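You operate a simulated robot arm through the tools that you are given. There is no shell and no other tool. Be economical: measure what you need, move in short steps, check, and stop when the job is done.

Carry out the task below with a simulated two-armed robot. There is one attempt and no reset: what you move stays moved.

JOB
Fetch the blue sensor and stand it on top of the orange square collar. Put the orange probe on the top of the far bench away on the top of the end bench. Take the green cleaning pad on the top of the far bench and put it away on the top of the short wall bench. Take the white bush and put it in the shallow cream bucket on the top of the far bench. Open the mixer lid. The order is free. Set down upright: blue sensor.

Only the result counts: the job must be done as asked and must still hold three seconds after the hand-in. Knocking over, shifting, dropping, spilling or breaking anything else fails it. A push-on lid holds only when it is set on centred and level and pressed home; a screw cap is set on level and turned clockwise until tight.

ROBOT AND FRAMES
Two 7-joint arms with two-finger parallel grippers on one trunk, on a base that drives. Base frame: it is fixed to the floor where the robot stands at the start and does not move with it; the origin is under the middle of the robot, x ahead of it, y to its left, z up. Readings come in cm, rad, newtons and seconds.
The left shoulder is at the start at [5, 16.1, 114.8], the right one opposite. With the tool pointing down near the work surface each hand reaches from about 24 to 68 cm from the robot's upright axis, wherever it stands, measured 20 degrees to its own side. Places, roughly: blue sensor (3x3x8 cm) [70, 10, 90]; green cleaning pad (10x7x5 cm) [60, 70, 90]; mixer lid [-670, -740, 100]; orange probe (4x4x11 cm) [50, -40, 100]; shallow cream bucket [50, 100, 100]; top of the end bench [-1030, -330, 90]; top of the short wall bench [-330, -970, 90]; white bush (3x3x4 cm) [50, 160, 90]. Payload 3.43 kg a hand.
The TCP of each hand is the grasp point between the finger pads, 3 cm short of the fingertips. In the tool frame z runs along the fingers and y along their closing line. The gripper opens to 9.4 cm. The fingers are 2.8 cm wide and 1 cm thick; the gripper's body (5 by 9.6 cm) begins 5.5 cm behind the TCP.
Orientation is that of the tool frame in the base frame, as a unit quaternion [x, y, z, w]. With the fingers straight down and closing along the base's y, the tool's x points along the base's -x, its y along +y and its z along -z.

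CONTROLS
- The arms move only by the tool drive_tool. It takes "left_increments", "right_increments" or both (then of equal length, played together; a hand with none holds still); each is a list of rows, each a list of 3 entries, a list of its own where there are three numbers: the opening, from 0 (shut) to 1 (fully open), then the shift along the base's x, y, z in mm, then the turn, a rotation vector about the base's x, y, z in rad. In form: [[claw, [x, y, z], [rx, ry, rz]], ...]. A call has 1 to 20 rows; each row is the pose to reach, as a shift and turn from the pose commanded when the call began. A row lasts 0.2 s, in which the tool goes at most 5 cm and 0.15 rad; a call with a longer step from one row to the next is refused whole, and so is a gripper value outside its range. A pose out of reach is approached as far as the arm can. The call stops where the force on the tool passes 40 N (or 10 N more than at its start, if that is more) or the arm is blocked; 0.2 s more then pass. The fingers move at their own pace (about 4.5 cm/s each) and stop on an object; they squeeze with about 42 N. The grip force told is the motor's: it shows also when the fingers shut on nothing. Time passes only in rows, and 0.2 s behind the last, so rows that repeat a pose let the fingers close. The reply holds the time, the measured pose of the TCP, the force on the tool along the base axes, the opening and the grip force, in the units named above and with some noise, with the torque about the TCP (base axes, N m) and any sound that the robot's microphone picked up.
- Cameras (640 x 400 px; columns grow to the right, rows downward): "scene" is now at [11.94, 2.6, 129.53]; the picture's right is [0.31, -0.95, 0.00], its down [-0.32, -0.10, -0.94] and it looks along [0.90, 0.29, -0.33] (base axes); focal length 214 px, centre (320, 200). "left" rides on the left gripper at [7.6, -1.4, -10.3] in its tool frame; the picture's right is [0.18, 0.98, 0.00], its down [-0.75, 0.14, -0.64] and it looks along [-0.63, 0.12, 0.77] (tool axes); focal length 243 px, centre (320, 200). "right" rides on the right gripper at [7.6, 1.4, -10.2] in its tool frame; the picture's right is [-0.18, 0.98, 0.00], its down [-0.75, -0.14, -0.64] and it looks along [-0.63, -0.12, 0.77] (tool axes); focal length 243 px, centre (320, 200). There is no depth. A picture from a camera that has moved, and an enlarged one, comes with that camera's place and axes in the base frame and with its lens. The place of the scene camera against the robot may be out by one fixed shift of up to 1.2 cm in any direction.
- camera(camera): a new picture of that camera. The clock stands still meanwhile.
- raise_lower(by): slides the trunk up (or, below 0, down) by that many cm; the arms and the scene camera ride with it, the base frame stays. It gives what a move gives, with no picture.
- base_move(legs): drives the robot by 1 to 6 legs, each [ahead, left, turn to the left] in cm, cm and rad, along the robot's own axes; the way and the turn of a leg run together, so that a leg with both is an arc; at most 150 cm and 3.142 rad a leg. The arms and the cameras ride along, it lands a little off, and it stops where it bumps. It gives what a move gives.
- turn_head(pan, tilt): turns the head with the scene camera to pan (to the left, within 1.396 rad either way) and tilt (down, from -0.506 to 1.204), counted from straight ahead of the robot. It gives what a move gives.
- zoom(camera, box): a new picture of the part [left, top, right, bottom] of that camera's present view, enlarged. The clock stands still meanwhile.
- job_done(): hands the job in; it is judged then, once.

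Work in short steps. Places have to be worked out from the pictures, the camera data and where the tool is seen: move nearer, look again, correct. Check each grasp and each placing, and mend what went wrong. You have 165 turns and 118 pictures in all, those below and enlarged ones among them. Open the grippers and draw the arms clear of the work before you hand the job in, unless the task says otherwise; then end with one line.

The tools are called as a command line: name --argument value ..., lists and objects as JSON in quotes. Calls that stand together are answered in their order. drive_tool: Moves the arms, as the interface text tells. Its arguments: {"type":"object","properties":{"left_increments":{"type":"array","items":{"type":"array"}},"right_increments":{"type":"array","items":{"type":"array"}}},"required":[]} The other tools are called the same way: raise_lower (by) slides the trunk up or down; base_move (legs) drives the base; turn_head (pan, tilt) turns the head that bears the scene camera; camera (camera) takes a picture; zoom (camera, box) takes an enlarged picture of a part of a camera's view; job_done () hands the job in.

At the start:

```text
time: 0.0
left_ee_pos: [32.82, 31.59, 126.85]
left_ee_rot: [0.0, 1.0, 0.0, 0.001]
left_wrist_force: [-0.2, -0.4, 0.4]
left_torque: [0.03, 0.04, -0.03]
left_grip_width: 9.42
left_gripper_force: 0.0
right_ee_pos: [34.1, -5.93, 118.61]
right_ee_rot: [0.002, 1.0, 0.0, 0.0]
right_wrist_force: [0.3, -0.6, 0.2]
right_torque: [0.01, 0.03, 0.01]
right_grip_width: 9.41
right_gripper_force: 0.1
trunk travel left (down, up): [-17.5, 9.2]
robot x, y, heading: [0.07, 0.1, 0.004]
head pan, tilt: [0.316, 0.34]
```

scene: 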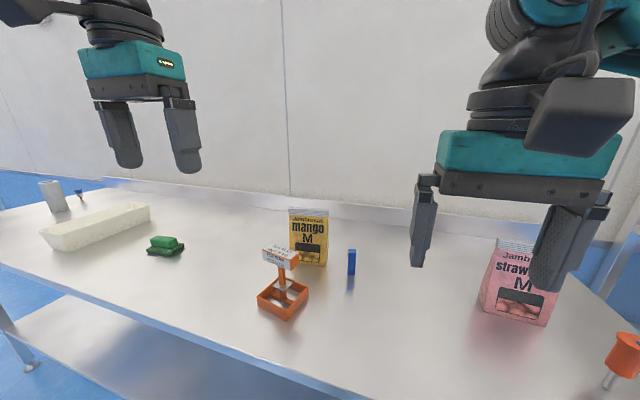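
right: 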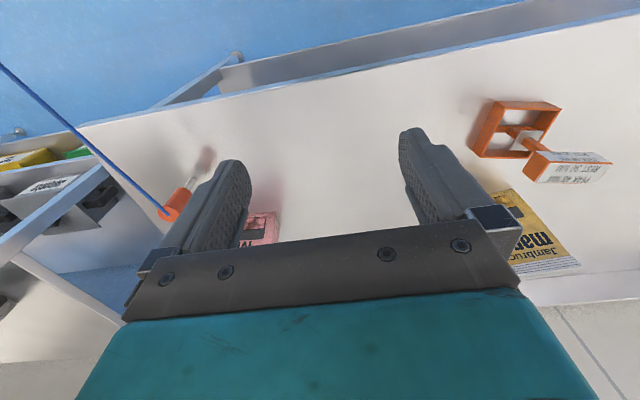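
left: 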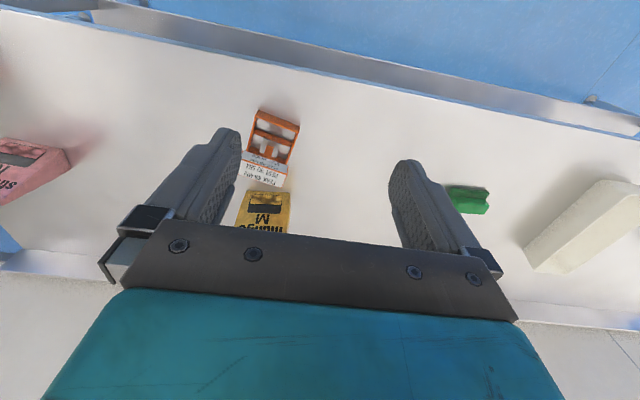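

I zoom in on the orange square thing and the blue sensor in the scene view to see their shapes.

zoom --camera "scene" --box '[230, 200, 390, 330]'

zoom --camera "scene" --box '[20, 160, 200, 270]'

```text
3.08 times, centred on (310, 265) of scene
camera zoom: at [11.94, 2.6, 129.53], right [0.31, -0.95, 0.0], down [-0.32, -0.1, -0.94], along [0.9, 0.29, -0.33], focal length 660 px, centre (351, 0)
```

zoom: 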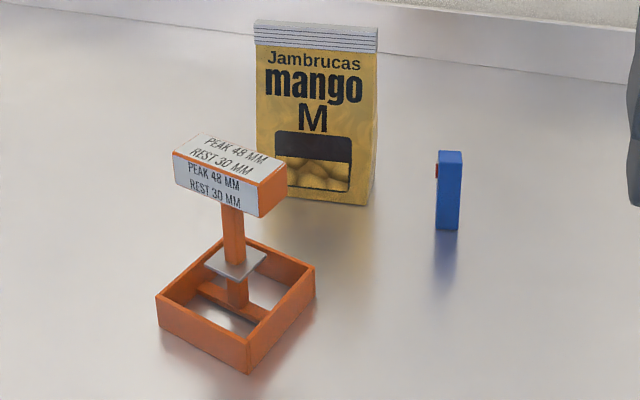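

```text
3.56 times, centred on (110, 215) of scene
camera zoom: at [11.94, 2.6, 129.53], right [0.31, -0.95, 0.0], down [-0.32, -0.1, -0.94], along [0.9, 0.29, -0.33], focal length 763 px, centre (1067, 147)
```

zoom: 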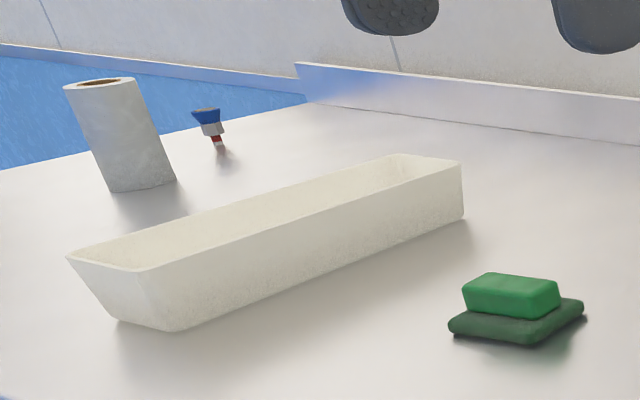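

The "collar" has a post, plate and labelled head; I look at it from above with both wrist cameras.

zoom --camera "right" --box '[440, 70, 640, 195]'

zoom --camera "left" --box '[200, 80, 340, 240]'

turn_head --pan 1.0 --tilt 0.4

camera --camera "scene"

```text
3.20 times, centred on (540, 132) of right
camera zoom: at [26.51, -4.58, 128.72], right [0.19, 0.98, 0.0], down [0.75, -0.14, 0.64], along [0.63, -0.12, -0.77], focal length 776 px, centre (-384, 416)
```

zoom: 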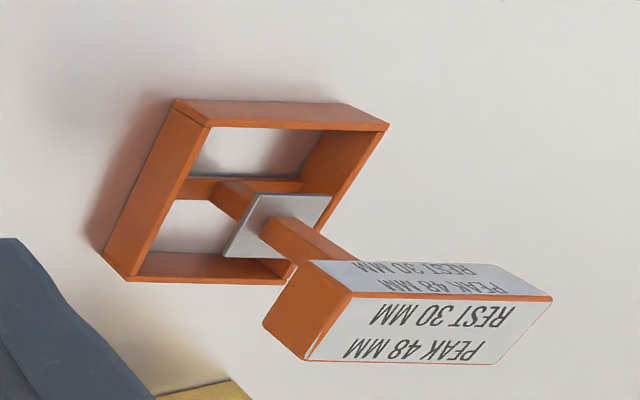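

```text
2.50 times, centred on (270, 160) of left
camera zoom: at [25.27, 30.1, 137.05], right [-0.19, 0.98, 0.0], down [0.75, 0.14, 0.64], along [0.63, 0.12, -0.77], focal length 606 px, centre (445, 300)
```

zoom: 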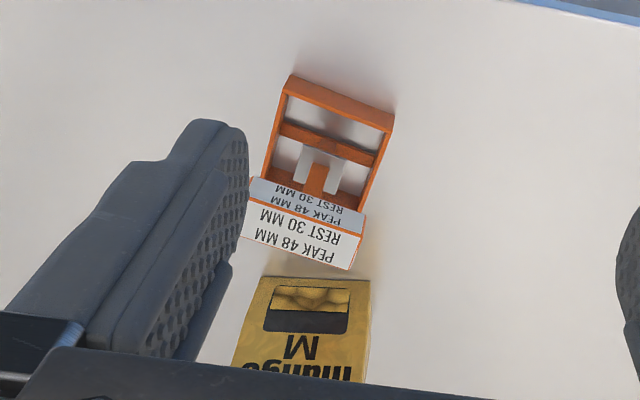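

```text
time: 1.1
left_ee_pos: [32.82, 31.59, 126.75]
left_ee_rot: [-0.001, 1.0, 0.0, 0.001]
left_wrist_force: [0.6, -0.2, 0.4]
left_torque: [0.05, 0.04, 0.01]
left_grip_width: 9.39
left_gripper_force: 0.1
right_ee_pos: [34.26, -6.07, 118.64]
right_ee_rot: [0.001, 1.0, 0.001, 0.0]
right_wrist_force: [0.4, -0.2, 0.3]
right_torque: [0.01, 0.02, 0.01]
right_grip_width: 9.39
right_gripper_force: 0.0
trunk travel left (down, up): [-17.5, 9.2]
robot x, y, heading: [-0.43, 0.09, -0.0]
head pan, tilt: [1.0, 0.4]
```

```text
110 pictures are left
camera scene: at [8.09, 7.49, 128.97], right [0.84, -0.54, 0.0], down [-0.21, -0.33, -0.92], along [0.5, 0.77, -0.39], focal length 214 px, centre (320, 200)
```

scene: 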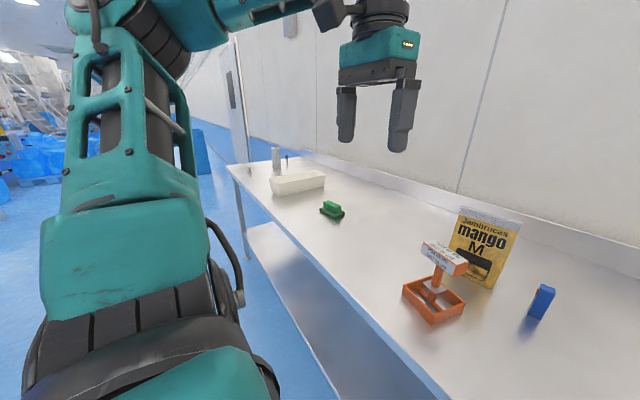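

The collar's usable top is still unclear to me; I look at the right part of the bench too.

turn_head --pan -0.7 --tilt 0.5

camera --camera "scene"

```text
time: 2.8
left_ee_pos: [32.91, 31.63, 126.77]
left_ee_rot: [-0.001, 1.0, 0.0, 0.0]
left_wrist_force: [0.9, -0.2, -0.2]
left_torque: [0.01, -0.01, -0.02]
left_grip_width: 9.4
left_gripper_force: 0.2
right_ee_pos: [34.09, -5.91, 118.67]
right_ee_rot: [0.001, 1.0, 0.0, 0.001]
right_wrist_force: [0.7, -0.1, 0.0]
right_torque: [0.0, -0.01, 0.02]
right_grip_width: 9.4
right_gripper_force: 0.0
trunk travel left (down, up): [-17.5, 9.2]
robot x, y, heading: [0.15, -0.05, 0.002]
head pan, tilt: [-0.7, 0.499]
```

```text
109 pictures are left
camera scene: at [10.04, -6.15, 128.06], right [-0.64, -0.77, 0.0], down [-0.37, 0.31, -0.88], along [0.67, -0.57, -0.48], focal length 214 px, centre (320, 200)
```

scene: 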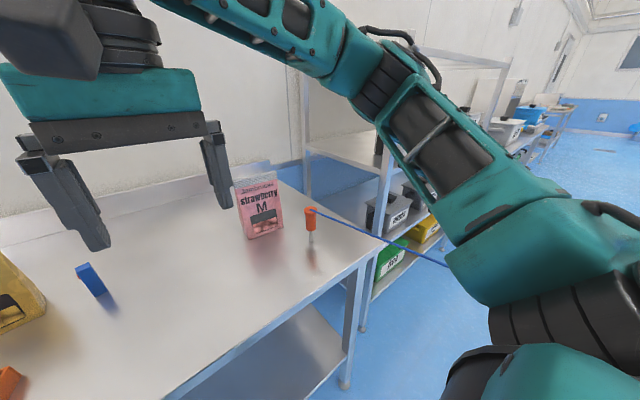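

The probe seems to have a blue cord; zoom on it and where the cord leads.

zoom --camera "scene" --box '[220, 160, 460, 310]'

zoom --camera "right" --box '[0, 50, 260, 240]'

```text
2.67 times, centred on (340, 235) of scene
camera zoom: at [10.04, -6.15, 128.06], right [-0.64, -0.77, 0.0], down [-0.37, 0.31, -0.88], along [0.67, -0.57, -0.48], focal length 572 px, centre (267, 107)
```

zoom: 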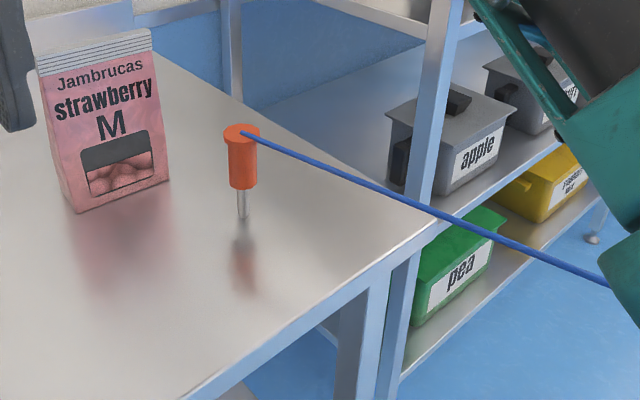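

```text
2.11 times, centred on (130, 145) of right
camera zoom: at [26.52, -4.58, 128.72], right [0.19, 0.98, 0.0], down [0.75, -0.14, 0.64], along [0.63, -0.12, -0.77], focal length 511 px, centre (720, 316)
```

zoom: 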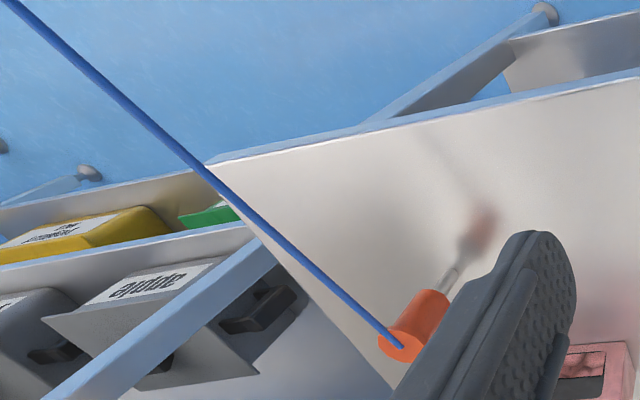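

I look further right to find the cord's other end.

turn_head --pan -1.396 --tilt 0.3

camera --camera "scene"

```text
time: 3.9
left_ee_pos: [32.81, 31.53, 126.85]
left_ee_rot: [-0.001, 1.0, 0.0, 0.0]
left_wrist_force: [0.1, -0.1, -0.1]
left_torque: [-0.01, -0.01, 0.01]
left_grip_width: 9.4
left_gripper_force: 0.0
right_ee_pos: [34.27, -6.04, 118.59]
right_ee_rot: [0.001, 1.0, 0.0, 0.0]
right_wrist_force: [-0.1, 0.6, -0.1]
right_torque: [-0.01, -0.04, -0.05]
right_grip_width: 9.4
right_gripper_force: 0.1
trunk travel left (down, up): [-17.5, 9.2]
robot x, y, heading: [-0.0, -0.15, 0.0]
head pan, tilt: [-1.396, 0.3]
```

```text
106 pictures are left
camera scene: at [4.71, -9.49, 129.9], right [-0.98, -0.17, 0.0], down [-0.05, 0.29, -0.96], along [0.17, -0.94, -0.3], focal length 214 px, centre (320, 200)
```

scene: 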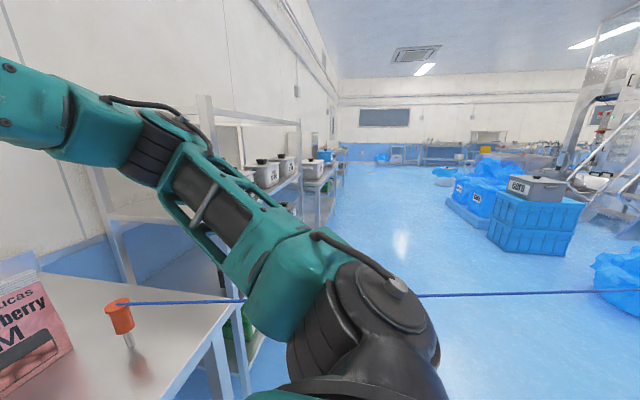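

The cord runs back past the robot's right side. Now I check the orange device again at a later time (does its plate move?).

turn_head --pan 0.4 --tilt 0.6

zoom --camera "scene" --box '[240, 150, 400, 270]'

```text
time: 5.7
left_ee_pos: [32.97, 31.54, 126.83]
left_ee_rot: [0.0, 1.0, 0.001, 0.001]
left_wrist_force: [-0.8, 0.6, -0.3]
left_torque: [0.03, 0.01, 0.01]
left_grip_width: 9.39
left_gripper_force: 0.1
right_ee_pos: [34.08, -6.03, 118.56]
right_ee_rot: [0.0, 1.0, 0.0, 0.0]
right_wrist_force: [-0.2, 0.2, -0.4]
right_torque: [0.04, 0.01, -0.02]
right_grip_width: 9.42
right_gripper_force: 0.1
trunk travel left (down, up): [-17.5, 9.2]
robot x, y, heading: [-0.11, 0.21, -0.0]
head pan, tilt: [0.4, 0.6]
```

```text
3.33 times, centred on (320, 210) of scene
camera zoom: at [11.22, 3.13, 127.15], right [0.39, -0.92, 0.0], down [-0.52, -0.22, -0.83], along [0.76, 0.32, -0.56], focal length 715 px, centre (320, 167)
```

zoom: 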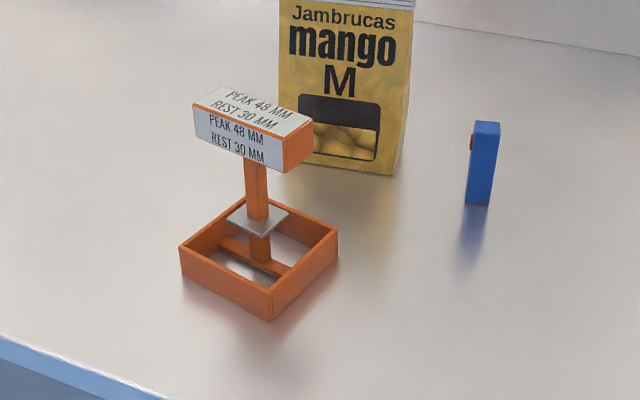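

The device is static. I'll do the bush first: drive left along the bench with hands high, then look.

base_move --legs '[[0, 130, 0]]'

turn_head --pan 0.3 --tilt 0.5

camera --camera "scene"

```text
time: 12.1
left_ee_pos: [33.57, 159.69, 126.8]
left_ee_rot: [0.003, 1.0, 0.0, 0.001]
left_wrist_force: [1.3, -0.7, 0.6]
left_torque: [0.01, 0.01, -0.03]
left_grip_width: 9.41
left_gripper_force: 0.0
right_ee_pos: [34.65, 122.12, 118.7]
right_ee_rot: [0.005, 1.0, 0.0, 0.0]
right_wrist_force: [0.2, -0.5, 0.1]
right_torque: [-0.01, 0.03, 0.0]
right_grip_width: 9.39
right_gripper_force: 0.0
trunk travel left (down, up): [-17.5, 9.2]
robot x, y, heading: [0.53, 128.2, -0.012]
head pan, tilt: [0.4, 0.6]
```

```text
time: 12.8
left_ee_pos: [33.59, 159.84, 126.79]
left_ee_rot: [0.003, 1.0, 0.0, 0.0]
left_wrist_force: [-0.3, -1.2, 0.6]
left_torque: [0.01, 0.04, 0.0]
left_grip_width: 9.39
left_gripper_force: 0.1
right_ee_pos: [34.6, 122.01, 118.67]
right_ee_rot: [0.004, 1.0, -0.001, -0.001]
right_wrist_force: [0.0, -0.3, -0.4]
right_torque: [0.01, 0.02, -0.05]
right_grip_width: 9.4
right_gripper_force: 0.1
trunk travel left (down, up): [-17.5, 9.2]
robot x, y, heading: [0.01, 128.72, -0.005]
head pan, tilt: [0.3, 0.499]
```

```text
104 pictures are left
camera scene: at [12.24, 130.6, 128.06], right [0.29, -0.96, 0.0], down [-0.46, -0.14, -0.88], along [0.84, 0.25, -0.48], focal length 214 px, centre (320, 200)
```

scene: 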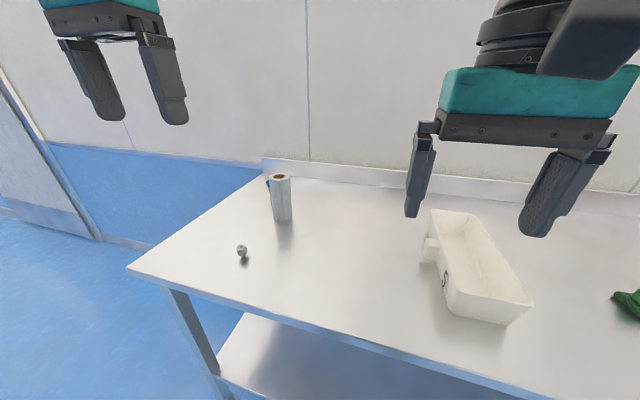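

The bush looks to be the small grey-white thing at (242,250). I zoom on it and on the bucket.

zoom --camera "scene" --box '[200, 160, 320, 280]'

zoom --camera "scene" --box '[400, 190, 560, 330]'

camera --camera "left"

```text
3.33 times, centred on (260, 220) of scene
camera zoom: at [12.24, 130.6, 128.06], right [0.29, -0.96, 0.0], down [-0.46, -0.14, -0.88], along [0.84, 0.25, -0.48], focal length 715 px, centre (520, 133)
```

zoom: 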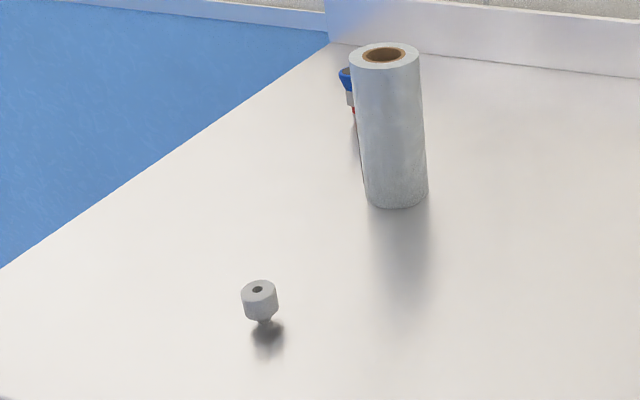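

```text
2.86 times, centred on (480, 260) of scene
camera zoom: at [12.24, 130.6, 128.06], right [0.29, -0.96, 0.0], down [-0.46, -0.14, -0.88], along [0.84, 0.25, -0.48], focal length 613 px, centre (-137, 29)
```

zoom: 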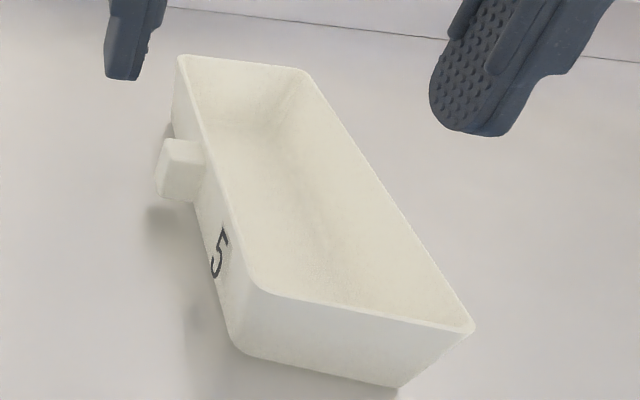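

```text
101 pictures are left
camera left: at [25.94, 158.21, 137.04], right [-0.18, 0.98, 0.0], down [0.75, 0.14, 0.64], along [0.63, 0.11, -0.77], focal length 243 px, centre (320, 200)
```

left: 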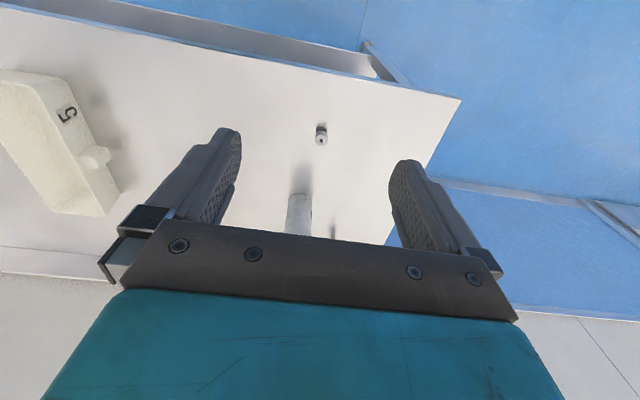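

Bush estimated at about (48, 162). I move the left hand above it to z≈104 and look.

drive_tool --left_increments '[[1, [24, 4, -38], [0, 0, 0]], [1, [48, 8, -76], [0, 0, 0]], [1, [72, 12, -114], [0, 0, 0]], [1, [96, 16, -152], [0, 0, 0]], [1, [120, 20, -190], [0, 0, 0]], [1, [144, 22, -228], [0, 0, 0]], [1, [144, 22, -228], [0, 0, 0]]]'

camera --camera "left"

```text
time: 14.4
left_ee_pos: [48.04, 161.74, 103.84]
left_ee_rot: [0.003, 1.0, 0.0, 0.0]
left_wrist_force: [-0.2, 0.1, 0.3]
left_torque: [-0.03, 0.0, 0.02]
left_grip_width: 9.37
left_gripper_force: 0.0
right_ee_pos: [34.51, 121.99, 118.7]
right_ee_rot: [0.004, 1.0, 0.0, 0.001]
right_wrist_force: [0.1, 0.1, 0.0]
right_torque: [0.05, 0.0, 0.01]
right_grip_width: 9.39
right_gripper_force: 0.0
trunk travel left (down, up): [-17.5, 9.2]
robot x, y, heading: [0.83, 128.81, -0.006]
head pan, tilt: [0.3, 0.499]
```

```text
100 pictures are left
camera left: at [40.47, 160.32, 114.1], right [-0.18, 0.98, 0.0], down [0.75, 0.14, 0.64], along [0.63, 0.11, -0.77], focal length 243 px, centre (320, 200)
```

left: 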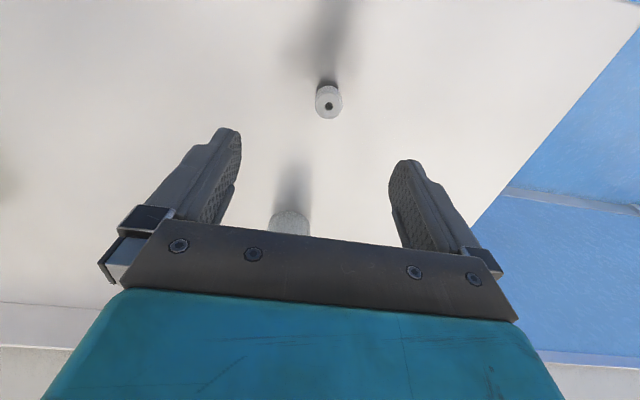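

Bush top at about (47.4, 162.2). I centre and descend to z≈92, then close.

drive_tool --left_increments '[[1, [-5, 5, -40], [0, 0, 0]], [1, [-5, 5, -80], [0, 0, 0]], [1, [-5, 5, -105], [0, 0, 0]], [1, [-5, 5, -118], [0, 0, 0]], [0, [-5, 5, -118], [0, 0, 0]], [0, [-5, 5, -118], [0, 0, 0]], [0, [-5, 5, -118], [0, 0, 0]], [0, [-5, 5, -118], [0, 0, 0]], [0, [-5, 5, -118], [0, 0, 0]]]'

camera --camera "left"

```text
time: 16.4
left_ee_pos: [47.48, 162.34, 91.94]
left_ee_rot: [0.003, 1.0, 0.0, 0.001]
left_wrist_force: [0.1, 0.3, 0.1]
left_torque: [0.01, 0.0, 0.03]
left_grip_width: 2.35
left_gripper_force: 33.4
right_ee_pos: [34.66, 122.02, 118.67]
right_ee_rot: [0.004, 1.0, 0.001, 0.0]
right_wrist_force: [0.0, 0.7, -0.5]
right_torque: [-0.03, -0.01, -0.02]
right_grip_width: 9.41
right_gripper_force: 0.0
trunk travel left (down, up): [-17.5, 9.2]
robot x, y, heading: [0.59, 128.24, -0.01]
head pan, tilt: [0.3, 0.499]
```

```text
99 pictures are left
camera left: at [39.81, 160.99, 102.3], right [-0.18, 0.98, 0.0], down [0.75, 0.14, 0.64], along [0.63, 0.11, -0.77], focal length 243 px, centre (320, 200)
```

left: 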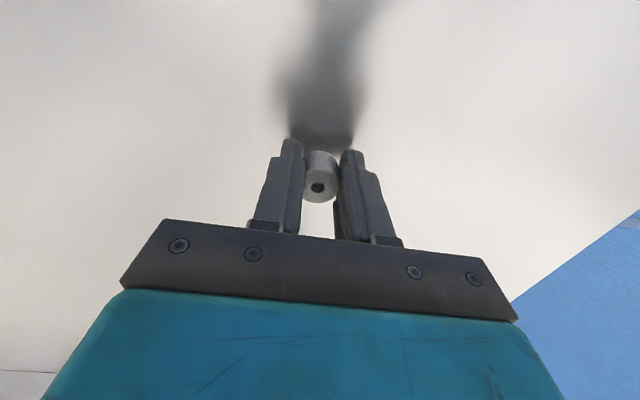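

Gripped (2.35 cm). I lift, shift the robot right by 36 cm so the bucket (≈x 46–75, y 102–114) is in the left hand's range, and look.

drive_tool --left_increments '[[0, [0, 0, 40], [0, 0, 0]], [0, [-10, 0, 90], [0, 0, 0]], [0, [-20, 0, 140], [0, 0, 0]], [0, [-30, 0, 190], [0, 0, 0]], [0, [-40, 0, 240], [0, 0, 0]], [0, [-40, 0, 240], [0, 0, 0]]]'

base_move --legs '[[0, -36, 0]]'

camera --camera "left"

camera --camera "scene"

```text
refused: row 2 steps farther than a row can; nothing moved
```

```text
time: 18.7
left_ee_pos: [47.15, 126.26, 92.09]
left_ee_rot: [0.004, 1.0, 0.0, 0.0]
left_wrist_force: [0.2, -0.5, 0.7]
left_torque: [0.0, 0.01, -0.02]
left_grip_width: 2.19
left_gripper_force: 42.1
right_ee_pos: [34.27, 85.81, 118.54]
right_ee_rot: [0.006, 1.0, 0.0, 0.0]
right_wrist_force: [0.0, -0.8, -0.1]
right_torque: [0.01, -0.05, -0.01]
right_grip_width: 9.4
right_gripper_force: 0.1
trunk travel left (down, up): [-17.5, 9.2]
robot x, y, heading: [-0.24, 92.08, -0.014]
head pan, tilt: [0.3, 0.499]
```

```text
98 pictures are left
camera left: at [39.6, 124.78, 102.31], right [-0.18, 0.98, 0.0], down [0.75, 0.13, 0.64], along [0.63, 0.11, -0.77], focal length 243 px, centre (320, 200)
```

left: 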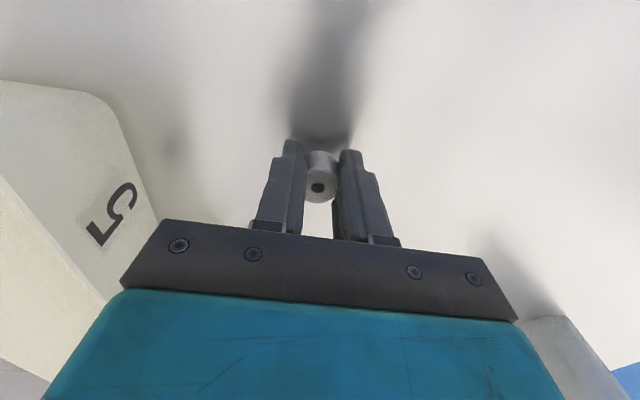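

```text
97 pictures are left
camera scene: at [11.95, 94.44, 128.06], right [0.29, -0.96, 0.0], down [-0.46, -0.14, -0.88], along [0.84, 0.25, -0.48], focal length 214 px, centre (320, 200)
```

scene: 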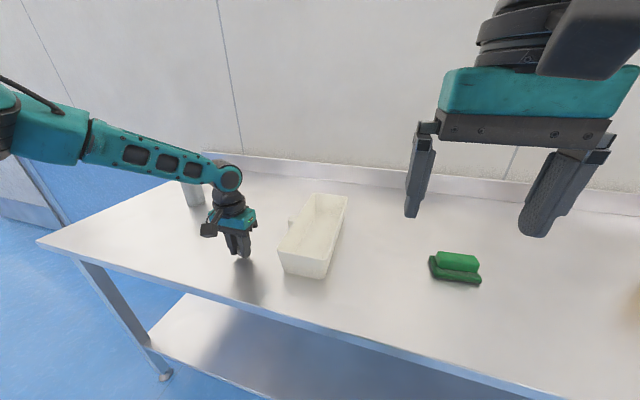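

The lift was refused (step too long) and the base slid with the hand low — luckily the forces show nothing was touched. Now I lift straight up and go above the bucket.

drive_tool --left_increments '[[0, [0, 0, 48], [0, 0, 0]], [0, [0, 0, 96], [0, 0, 0]], [0, [0, 0, 144], [0, 0, 0]], [0, [30, -30, 155], [0, 0, 0]], [0, [60, -65, 155], [0, 0, 0]], [0, [95, -100, 155], [0, 0, 0]], [0, [120, -130, 155], [0, 0, 0]], [0, [130, -170, 155], [0, 0, 0]], [0, [130, -180, 155], [0, 0, 0]]]'

camera --camera "left"

camera --camera "scene"

```text
time: 20.7
left_ee_pos: [54.26, 112.93, 107.29]
left_ee_rot: [0.003, 1.0, -0.001, 0.0]
left_wrist_force: [0.6, -0.4, 0.1]
left_torque: [0.05, -0.02, 0.01]
left_grip_width: 2.15
left_gripper_force: 42.4
left hand out of reach, approached as far as the arm can: row 6, 7, 8, 9
right_ee_pos: [34.25, 85.77, 118.64]
right_ee_rot: [0.005, 1.0, 0.0, 0.0]
right_wrist_force: [-0.2, -0.1, -0.2]
right_torque: [0.01, -0.02, 0.01]
right_grip_width: 9.37
right_gripper_force: 0.0
trunk travel left (down, up): [-17.5, 9.2]
robot x, y, heading: [-0.06, 92.44, -0.011]
head pan, tilt: [0.3, 0.499]
```

```text
96 pictures are left
camera left: at [46.67, 111.53, 117.58], right [-0.18, 0.98, 0.0], down [0.75, 0.14, 0.64], along [0.63, 0.11, -0.77], focal length 243 px, centre (320, 200)
```

left: 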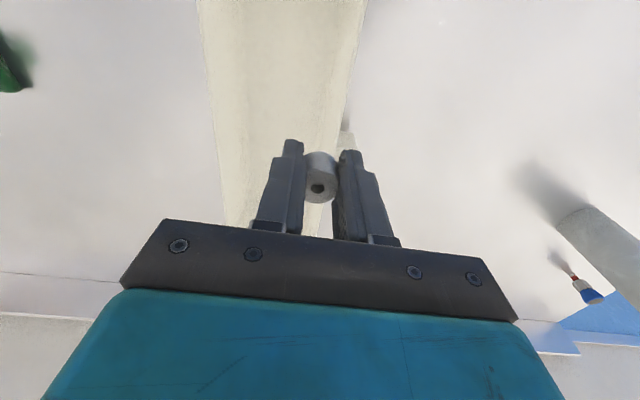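

```text
95 pictures are left
camera scene: at [11.95, 94.49, 128.06], right [0.29, -0.96, 0.0], down [-0.46, -0.14, -0.88], along [0.84, 0.25, -0.48], focal length 214 px, centre (320, 200)
```

scene: 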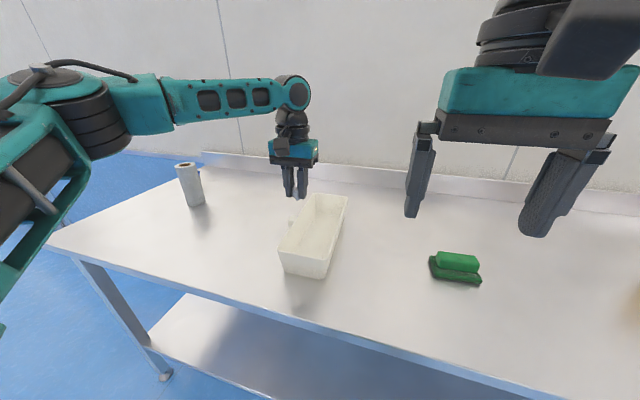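

Arm was at its reach limit. Bucket mid-line is y≈109.3; I nudge the base right 4 cm and forward 1 cm rather than stretching.

base_move --legs '[[1, -4, 0]]'

drive_tool --left_increments '[[0, [0, 0, -10], [0, 0, 0]], [0, [0, 0, -20], [0, 0, 0]]]'

camera --camera "left"

```text
time: 21.6
left_ee_pos: [55.31, 108.9, 107.26]
left_ee_rot: [0.004, 1.0, 0.0, 0.001]
left_wrist_force: [0.2, -0.5, 0.5]
left_torque: [0.07, 0.02, -0.05]
left_grip_width: 2.17
left_gripper_force: 41.7
right_ee_pos: [35.12, 81.78, 118.62]
right_ee_rot: [0.005, 1.0, 0.0, 0.0]
right_wrist_force: [0.4, -0.7, -0.2]
right_torque: [0.02, 0.01, 0.0]
right_grip_width: 9.39
right_gripper_force: 0.1
trunk travel left (down, up): [-17.5, 9.2]
robot x, y, heading: [0.91, 88.17, -0.01]
head pan, tilt: [0.3, 0.499]
```

```text
time: 22.2
left_ee_pos: [55.28, 108.98, 105.28]
left_ee_rot: [0.004, 1.0, 0.0, 0.0]
left_wrist_force: [0.9, -0.6, 0.9]
left_torque: [0.0, -0.05, 0.01]
left_grip_width: 2.15
left_gripper_force: 42.4
right_ee_pos: [35.23, 81.97, 118.53]
right_ee_rot: [0.005, 1.0, 0.0, 0.0]
right_wrist_force: [0.3, 0.0, 0.6]
right_torque: [-0.02, -0.01, 0.0]
right_grip_width: 9.41
right_gripper_force: 0.0
trunk travel left (down, up): [-17.5, 9.2]
robot x, y, heading: [0.97, 88.17, -0.008]
head pan, tilt: [0.3, 0.499]
```

```text
94 pictures are left
camera left: at [47.61, 107.54, 115.58], right [-0.18, 0.98, 0.0], down [0.75, 0.14, 0.64], along [0.63, 0.11, -0.77], focal length 243 px, centre (320, 200)
```

left: 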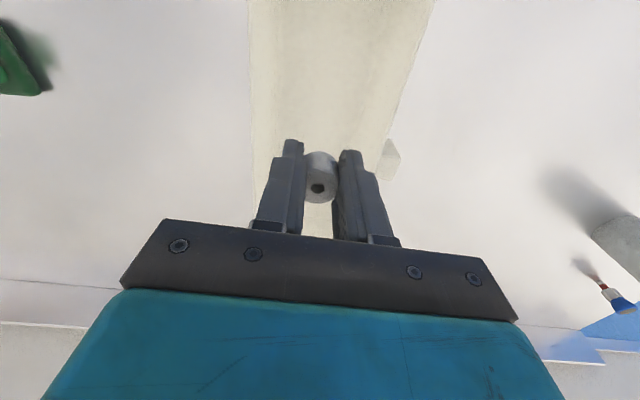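

Centred over the bucket. Lower to TCP z≈93.8, release gently, and rise.

drive_tool --left_increments '[[0, [0, 3, -40], [0, 0, 0]], [0, [0, 3, -80], [0, 0, 0]], [0, [0, 3, -100], [0, 0, 0]], [0, [0, 3, -113], [0, 0, 0]], [0, [0, 3, -113], [0, 0, 0]]]'

```text
time: 23.4
left_ee_pos: [53.84, 110.27, 94.56]
left_ee_rot: [0.003, 1.0, -0.001, 0.001]
left_wrist_force: [-0.5, 0.3, -0.9]
left_torque: [-0.03, 0.04, -0.02]
left_grip_width: 2.15
left_gripper_force: 41.9
left hand out of reach, approached as far as the arm can: row 2, 3, 4, 5
right_ee_pos: [35.19, 81.84, 118.6]
right_ee_rot: [0.005, 1.0, 0.0, 0.0]
right_wrist_force: [-0.8, 0.3, 0.3]
right_torque: [0.01, -0.01, 0.0]
right_grip_width: 9.38
right_gripper_force: 0.1
trunk travel left (down, up): [-17.5, 9.2]
robot x, y, heading: [1.27, 88.11, -0.008]
head pan, tilt: [0.3, 0.499]
```

Bush base is ~1 cm above the floor of the bucket; I lower the trunk slightly to bring it down.

raise_lower --by -0.8

drive_tool --left_increments '[[0.45, [0, 0, 0], [0, 0, 0]], [0.45, [0, 0, 0], [0, 0, 0]], [0.45, [0, 0, 0], [0, 0, 0]], [0.45, [0, 0, 0], [0, 0, 0]]]'

```text
time: 23.9
left_ee_pos: [53.88, 110.22, 93.95]
left_ee_rot: [0.003, 1.0, -0.001, 0.002]
left_wrist_force: [-0.6, 0.2, 0.2]
left_torque: [0.01, 0.0, 0.0]
left_grip_width: 2.13
left_gripper_force: 41.9
right_ee_pos: [35.09, 81.92, 117.72]
right_ee_rot: [0.006, 1.0, 0.0, 0.0]
right_wrist_force: [0.2, -0.8, 0.3]
right_torque: [0.0, 0.02, 0.02]
right_grip_width: 9.38
right_gripper_force: 0.1
trunk travel left (down, up): [-16.7, 10.0]
robot x, y, heading: [1.15, 88.4, -0.009]
head pan, tilt: [0.3, 0.499]
```

```text
time: 24.9
left_ee_pos: [53.8, 110.29, 94.0]
left_ee_rot: [0.003, 1.0, -0.001, 0.002]
left_wrist_force: [0.3, 1.4, -0.2]
left_torque: [-0.01, 0.03, -0.02]
left_grip_width: 4.23
left_gripper_force: 0.1
right_ee_pos: [35.29, 81.91, 117.76]
right_ee_rot: [0.005, 1.0, 0.0, 0.0]
right_wrist_force: [0.2, 0.1, 0.0]
right_torque: [0.02, -0.01, -0.01]
right_grip_width: 9.42
right_gripper_force: 0.1
trunk travel left (down, up): [-16.7, 10.0]
robot x, y, heading: [1.32, 88.12, -0.011]
head pan, tilt: [0.3, 0.499]
```

Released. I raise straight up with the trunk, then look.

raise_lower --by 9

camera --camera "left"

camera --camera "right"

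```text
time: 26.2
left_ee_pos: [53.77, 110.2, 102.94]
left_ee_rot: [0.003, 1.0, -0.001, 0.002]
left_wrist_force: [-0.2, -0.6, -1.1]
left_torque: [-0.01, 0.02, 0.02]
left_grip_width: 4.25
left_gripper_force: 0.1
right_ee_pos: [35.25, 81.96, 126.7]
right_ee_rot: [0.004, 1.0, 0.0, 0.0]
right_wrist_force: [0.0, 1.2, -0.2]
right_torque: [0.03, 0.02, 0.0]
right_grip_width: 9.38
right_gripper_force: 0.1
trunk travel left (down, up): [-25.7, 1.0]
robot x, y, heading: [1.16, 88.4, -0.01]
head pan, tilt: [0.3, 0.499]
```

```text
93 pictures are left
camera left: at [46.17, 108.86, 113.15], right [-0.18, 0.98, 0.0], down [0.75, 0.14, 0.64], along [0.63, 0.11, -0.77], focal length 243 px, centre (320, 200)
```

left: 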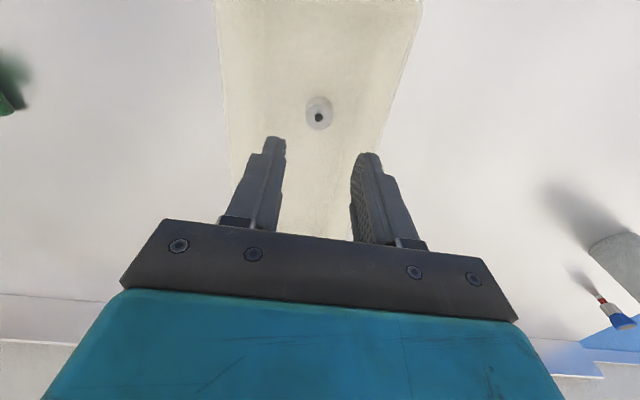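

```text
92 pictures are left
camera right: at [27.6, 83.43, 136.91], right [0.19, 0.98, 0.0], down [0.75, -0.15, 0.64], along [0.63, -0.12, -0.77], focal length 243 px, centre (320, 200)
```

right: 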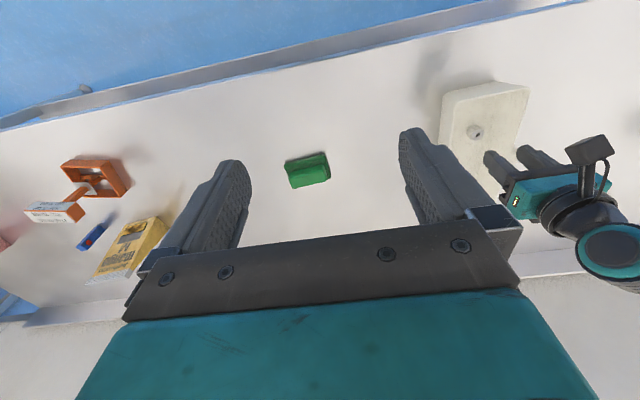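

The bush stands in the bucket. Next the pad, at about (56, 75), long axis near y: I lift the left hand away and bring the right hand above it, turned ~96° so it closes across the short side.

drive_tool --right_increments '[[1, [17, -6, -10], [0, 0, 0.14]], [1, [34, -11, -20], [0, 0, 0.28]], [1, [51, -17, -30], [0, 0, 0.42]], [1, [68, -23, -45], [0, 0, 0.56]], [1, [85, -28, -60], [0, 0, 0.7]], [1, [102, -34, -75], [0, 0, 0.84]], [1, [120, -40, -90], [0, 0, 0.98]], [1, [137, -45, -105], [0, 0, 1.12]], [1, [155, -51, -120], [0, 0, 1.26]], [1, [172, -57, -135], [0, 0, 1.4]], [1, [190, -62, -150], [0, 0, 1.54]], [1, [206, -68, -160], [0, 0, 1.68]], [1, [206, -68, -160], [0, 0, 1.68]]]' --left_increments '[[0.45, [0, 0, 20], [0, 0, 0]], [0.45, [0, 0, 40], [0, 0, 0]], [0.45, [-10, 0, 60], [0, 0, 0]], [0.45, [-20, 10, 80], [0, 0, 0]], [0.45, [-40, 20, 100], [0, 0, 0]], [0.45, [-60, 40, 120], [0, 0, 0]], [0.45, [-80, 60, 140], [0, 0, 0]], [0.45, [-100, 80, 160], [0, 0, 0]], [0.45, [-120, 80, 170], [0, 0, 0]], [0.45, [-140, 80, 180], [0, 0, 0]], [0.45, [-160, 80, 180], [0, 0, 0]], [0.45, [-180, 80, 180], [0, 0, 0]], [0.45, [-180, 80, 180], [0, 0, 0]]]'

camera --camera "right"

```text
time: 29.0
left_ee_pos: [35.75, 118.23, 120.9]
left_ee_rot: [0.004, 1.0, -0.001, 0.0]
left_wrist_force: [-0.9, -0.4, -0.9]
left_torque: [-0.07, -0.01, 0.01]
left_grip_width: 4.23
left_gripper_force: 0.0
right_ee_pos: [30.95, 79.94, 116.98]
right_ee_rot: [0.726, -0.688, 0.001, -0.002]
right_wrist_force: [0.1, 0.2, -0.5]
right_torque: [0.01, -0.01, 0.02]
right_grip_width: 9.41
right_gripper_force: 0.0
right hand out of reach, approached as far as the arm can: row 8, 9, 10, 11, 12, 13
trunk travel left (down, up): [-25.7, 1.0]
robot x, y, heading: [1.31, 88.03, -0.01]
head pan, tilt: [0.3, 0.499]
```

```text
91 pictures are left
camera right: at [29.85, 72.18, 127.06], right [-0.99, 0.13, -0.01], down [0.1, 0.76, 0.64], along [0.09, 0.64, -0.77], focal length 243 px, centre (320, 200)
```

right: 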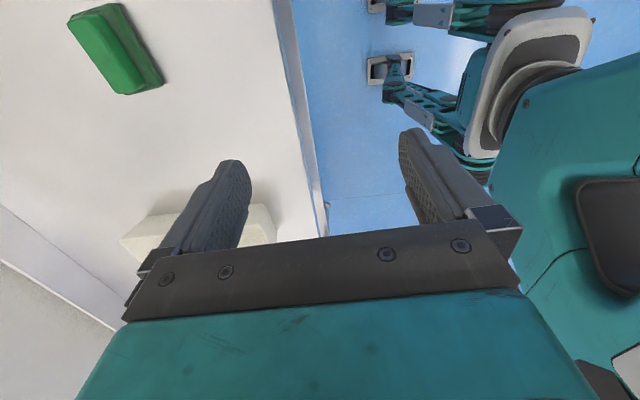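

The arm runs into a joint limit with that turn. I turn the hand the other way (−84° instead).

drive_tool --right_increments '[[1, [0, 0, 5], [0, 0, -0.14]], [1, [0, 0, 10], [0, 0, -0.28]], [1, [0, 0, 15], [0, 0, -0.42]], [1, [0, 0, 20], [0, 0, -0.56]], [1, [0, 0, 25], [0, 0, -0.7]], [1, [0, 0, 30], [0, 0, -0.84]], [1, [0, 0, 35], [0, 0, -0.98]], [1, [0, 0, 40], [0, 0, -1.12]], [1, [0, 0, 40], [0, 0, -1.26]], [1, [0, 0, 40], [0, 0, -1.4]], [1, [0, 0, 40], [0, 0, -1.54]], [1, [0, 0, 40], [0, 0, -1.68]], [1, [0, 0, 40], [0, 0, -1.82]], [1, [0, 0, 40], [0, 0, -1.96]], [1, [0, 0, 40], [0, 0, -2.1]], [1, [0, 0, 40], [0, 0, -2.24]], [1, [0, 0, 40], [0, 0, -2.38]], [1, [0, 0, 40], [0, 0, -2.52]], [1, [0, 0, 40], [0, 0, -2.66]], [1, [0, 0, 40], [0, 0, -2.8]]]'

```text
time: 33.2
left_ee_pos: [35.73, 118.25, 120.9]
left_ee_rot: [0.003, 1.0, -0.001, 0.002]
left_wrist_force: [-0.2, 0.0, 0.0]
left_torque: [-0.01, -0.02, -0.01]
left_grip_width: 4.26
left_gripper_force: 0.1
right_ee_pos: [30.59, 79.57, 120.58]
right_ee_rot: [0.537, 0.844, -0.001, 0.0]
right_wrist_force: [-0.7, 0.5, 0.7]
right_torque: [-0.02, 0.0, 0.0]
right_grip_width: 9.4
right_gripper_force: 0.1
trunk travel left (down, up): [-25.7, 1.0]
robot x, y, heading: [0.74, 88.45, -0.016]
head pan, tilt: [0.3, 0.499]
```

That direction works. Now finish the turn and move above the pad.

drive_tool --right_increments '[[1, [36, -6, -10], [0, 0, -0.1]], [1, [72, -12, -25], [0, 0, -0.2]], [1, [108, -18, -45], [0, 0, -0.31]], [1, [144, -24, -65], [0, 0, -0.31]], [1, [180, -31, -85], [0, 0, -0.31]], [1, [216, -38, -105], [0, 0, -0.31]], [1, [254, -44, -125], [0, 0, -0.31]], [1, [254, -44, -136], [0, 0, -0.31]]]'

camera --camera "right"

```text
time: 35.0
left_ee_pos: [35.8, 118.18, 120.76]
left_ee_rot: [0.005, 1.0, -0.001, 0.002]
left_wrist_force: [-0.6, 0.4, 0.3]
left_torque: [0.0, -0.01, 0.01]
left_grip_width: 4.24
left_gripper_force: 0.1
right_ee_pos: [56.06, 74.73, 106.9]
right_ee_rot: [0.659, 0.752, 0.001, 0.001]
right_wrist_force: [0.1, -0.7, 0.1]
right_torque: [0.05, -0.02, -0.02]
right_grip_width: 9.43
right_gripper_force: 0.0
trunk travel left (down, up): [-25.7, 1.0]
robot x, y, heading: [1.06, 88.05, -0.008]
head pan, tilt: [0.3, 0.499]
```

```text
90 pictures are left
camera right: at [56.43, 82.53, 117.04], right [1.0, -0.05, 0.0], down [-0.04, -0.77, 0.64], along [-0.03, -0.64, -0.77], focal length 243 px, centre (320, 200)
```

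right: 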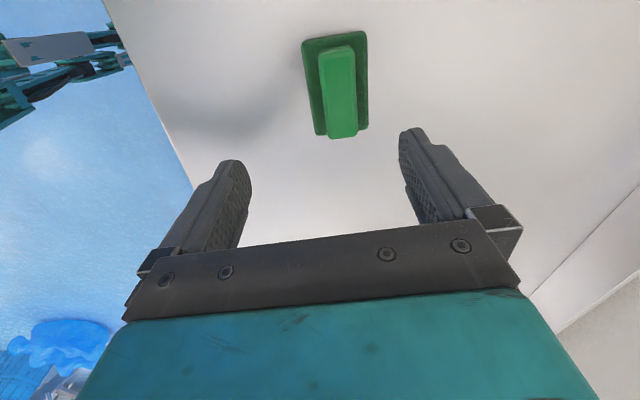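

Pad centre at about (58.1, 75.5). I align over it and descend to z≈91.6, then close.

drive_tool --right_increments '[[1, [20, 8, -40], [0, 0, -0.04]], [1, [20, 8, -80], [0, 0, -0.04]], [1, [20, 8, -120], [0, 0, -0.04]], [1, [20, 8, -152], [0, 0, -0.04]], [0, [20, 8, -152], [0, 0, -0.04]], [0, [20, 8, -152], [0, 0, -0.04]], [0, [20, 8, -152], [0, 0, -0.04]], [0, [20, 8, -152], [0, 0, -0.04]], [0, [20, 8, -152], [0, 0, -0.04]]]'

camera --camera "right"

```text
time: 37.0
left_ee_pos: [35.8, 118.23, 120.75]
left_ee_rot: [0.003, 1.0, -0.001, 0.002]
left_wrist_force: [0.7, -0.5, -0.2]
left_torque: [0.03, -0.03, 0.03]
left_grip_width: 4.22
left_gripper_force: 0.1
right_ee_pos: [58.02, 75.83, 91.77]
right_ee_rot: [0.674, 0.739, 0.0, 0.0]
right_wrist_force: [-1.3, -0.2, -0.1]
right_torque: [0.01, -0.02, -0.01]
right_grip_width: 6.5
right_gripper_force: 41.4
trunk travel left (down, up): [-25.7, 1.0]
robot x, y, heading: [1.49, 88.15, -0.01]
head pan, tilt: [0.3, 0.499]
```

```text
89 pictures are left
camera right: at [58.63, 83.57, 101.83], right [1.0, -0.09, 0.0], down [-0.07, -0.76, 0.64], along [-0.06, -0.64, -0.77], focal length 243 px, centre (320, 200)
```

right: 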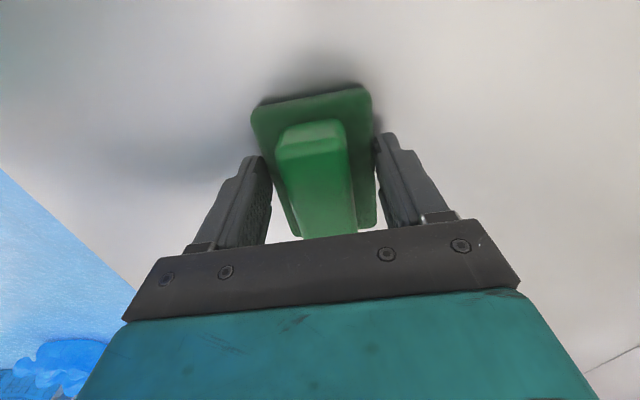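

Pad gripped (6.5 cm). Lift it and draw the right hand back.

drive_tool --right_increments '[[0, [0, 0, 40], [0, 0, 0]], [0, [0, 0, 80], [0, 0, 0]], [0, [0, 0, 120], [0, 0, 0]], [0, [-25, 0, 155], [0, 0, 0]], [0, [-60, -5, 185], [0, 0, 0]], [0, [-95, -10, 215], [0, 0, 0]], [0, [-130, -15, 240], [0, 0, 0]], [0, [-170, -20, 260], [0, 0, 0]], [0, [-210, -25, 270], [0, 0, 0]], [0, [-230, -30, 270], [0, 0, 0]]]'

```text
time: 39.2
left_ee_pos: [35.87, 118.18, 120.96]
left_ee_rot: [0.004, 1.0, -0.001, 0.002]
left_wrist_force: [0.0, -0.5, 0.2]
left_torque: [0.01, 0.01, 0.01]
left_grip_width: 4.21
left_gripper_force: 0.1
right_ee_pos: [34.78, 72.69, 118.77]
right_ee_rot: [0.675, 0.738, 0.001, 0.0]
right_wrist_force: [1.3, -0.5, -0.5]
right_torque: [0.02, 0.0, -0.01]
right_grip_width: 6.49
right_gripper_force: 42.0
trunk travel left (down, up): [-25.7, 1.0]
robot x, y, heading: [0.98, 88.11, -0.009]
head pan, tilt: [0.3, 0.499]
```

Back off and turn around to survey the hall and see where the cord goes.

base_move --legs '[[-45, 0, 0], [0, 0, 3.14]]'

turn_head --pan 0.35 --tilt 0.15

camera --camera "scene"

```text
time: 49.2
left_ee_pos: [-78.52, 58.99, 120.7]
left_ee_rot: [1.0, -0.009, -0.002, -0.001]
left_wrist_force: [-0.9, 0.8, 0.3]
left_torque: [0.01, 0.02, -0.01]
left_grip_width: 4.23
left_gripper_force: 0.1
right_ee_pos: [-77.21, 104.6, 118.85]
right_ee_rot: [0.735, -0.678, 0.0, 0.0]
right_wrist_force: [0.2, 0.0, -1.4]
right_torque: [-0.02, 0.02, 0.0]
right_grip_width: 6.52
right_gripper_force: 42.4
trunk travel left (down, up): [-25.7, 1.0]
robot x, y, heading: [-43.57, 88.45, 3.117]
head pan, tilt: [0.3, 0.499]
```

```text
time: 50.1
left_ee_pos: [-78.61, 59.06, 120.82]
left_ee_rot: [1.0, -0.009, -0.002, -0.001]
left_wrist_force: [0.9, 0.3, -0.4]
left_torque: [0.04, -0.01, 0.02]
left_grip_width: 4.23
left_gripper_force: 0.1
right_ee_pos: [-77.25, 104.57, 118.8]
right_ee_rot: [0.735, -0.678, 0.0, 0.0]
right_wrist_force: [0.8, 0.4, -0.6]
right_torque: [-0.01, 0.02, 0.0]
right_grip_width: 6.47
right_gripper_force: 41.8
trunk travel left (down, up): [-25.7, 1.0]
robot x, y, heading: [-43.81, 88.54, 3.126]
head pan, tilt: [0.351, 0.15]
```

```text
88 pictures are left
camera scene: at [-57.32, 85.4, 139.49], right [-0.33, 0.95, 0.0], down [0.14, 0.05, -0.99], along [-0.94, -0.32, -0.15], focal length 214 px, centre (320, 200)
```

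scene: 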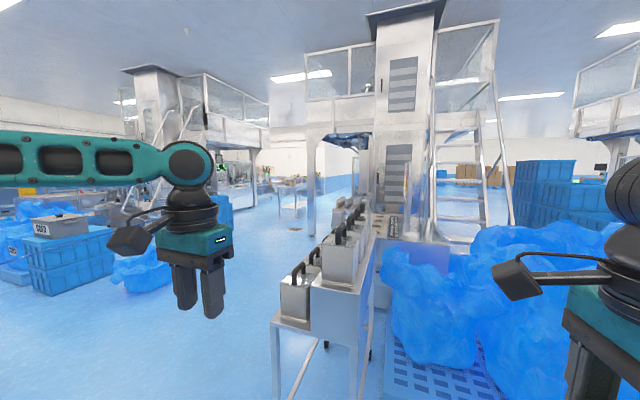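

I pan left to find the cord.

turn_head --pan 1.25 --tilt 0.3

camera --camera "scene"

```text
time: 51.3
left_ee_pos: [-78.49, 58.98, 120.83]
left_ee_rot: [1.0, -0.009, -0.003, 0.0]
left_wrist_force: [0.4, 0.1, 0.2]
left_torque: [0.0, -0.03, 0.0]
left_grip_width: 4.22
left_gripper_force: 0.1
right_ee_pos: [-77.19, 104.45, 118.81]
right_ee_rot: [0.735, -0.678, 0.001, 0.0]
right_wrist_force: [0.4, -0.4, -0.6]
right_torque: [-0.02, -0.02, 0.0]
right_grip_width: 6.49
right_gripper_force: 41.6
trunk travel left (down, up): [-25.7, 1.0]
robot x, y, heading: [-43.57, 88.75, 3.122]
head pan, tilt: [1.25, 0.3]
```

```text
87 pictures are left
camera scene: at [-51.67, 79.62, 138.1], right [-0.94, 0.34, 0.0], down [0.1, 0.28, -0.96], along [-0.32, -0.9, -0.3], focal length 214 px, centre (320, 200)
```

scene: 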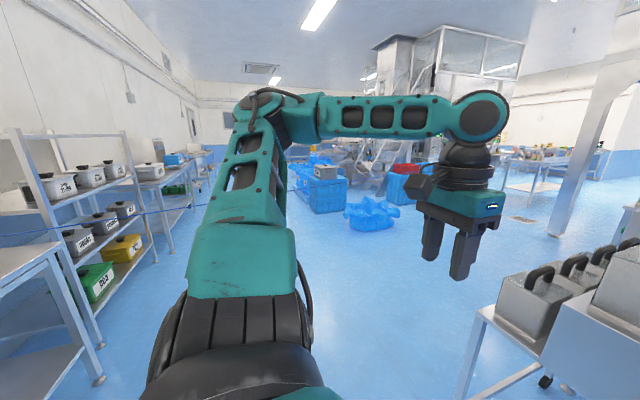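

A thin blue line runs at left; I zoom along it.

zoom --camera "scene" --box '[0, 120, 240, 270]'

zoom --camera "scene" --box '[260, 120, 460, 245]'

```text
2.67 times, centred on (120, 195) of scene
camera zoom: at [-51.67, 79.62, 138.1], right [-0.94, 0.34, 0.0], down [0.1, 0.28, -0.96], along [-0.32, -0.9, -0.3], focal length 572 px, centre (853, 213)
```

zoom: 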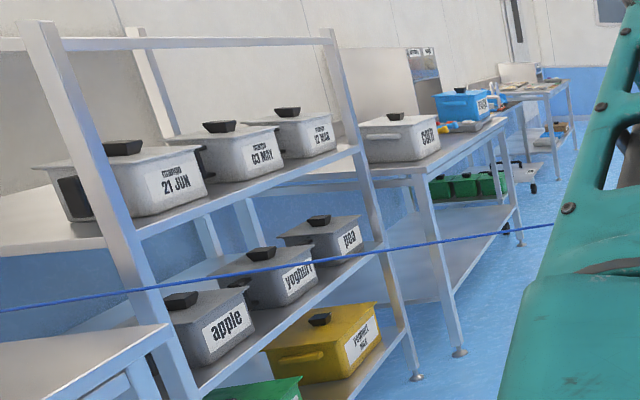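

```text
3.20 times, centred on (360, 182) of scene
camera zoom: at [-51.67, 79.62, 138.1], right [-0.94, 0.34, 0.0], down [0.1, 0.28, -0.96], along [-0.32, -0.9, -0.3], focal length 686 px, centre (192, 256)
```

zoom: 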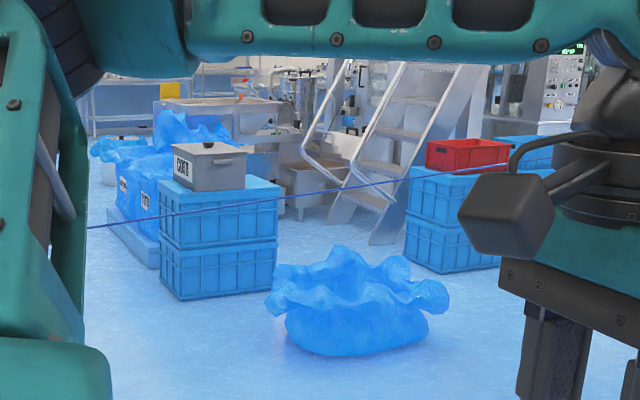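

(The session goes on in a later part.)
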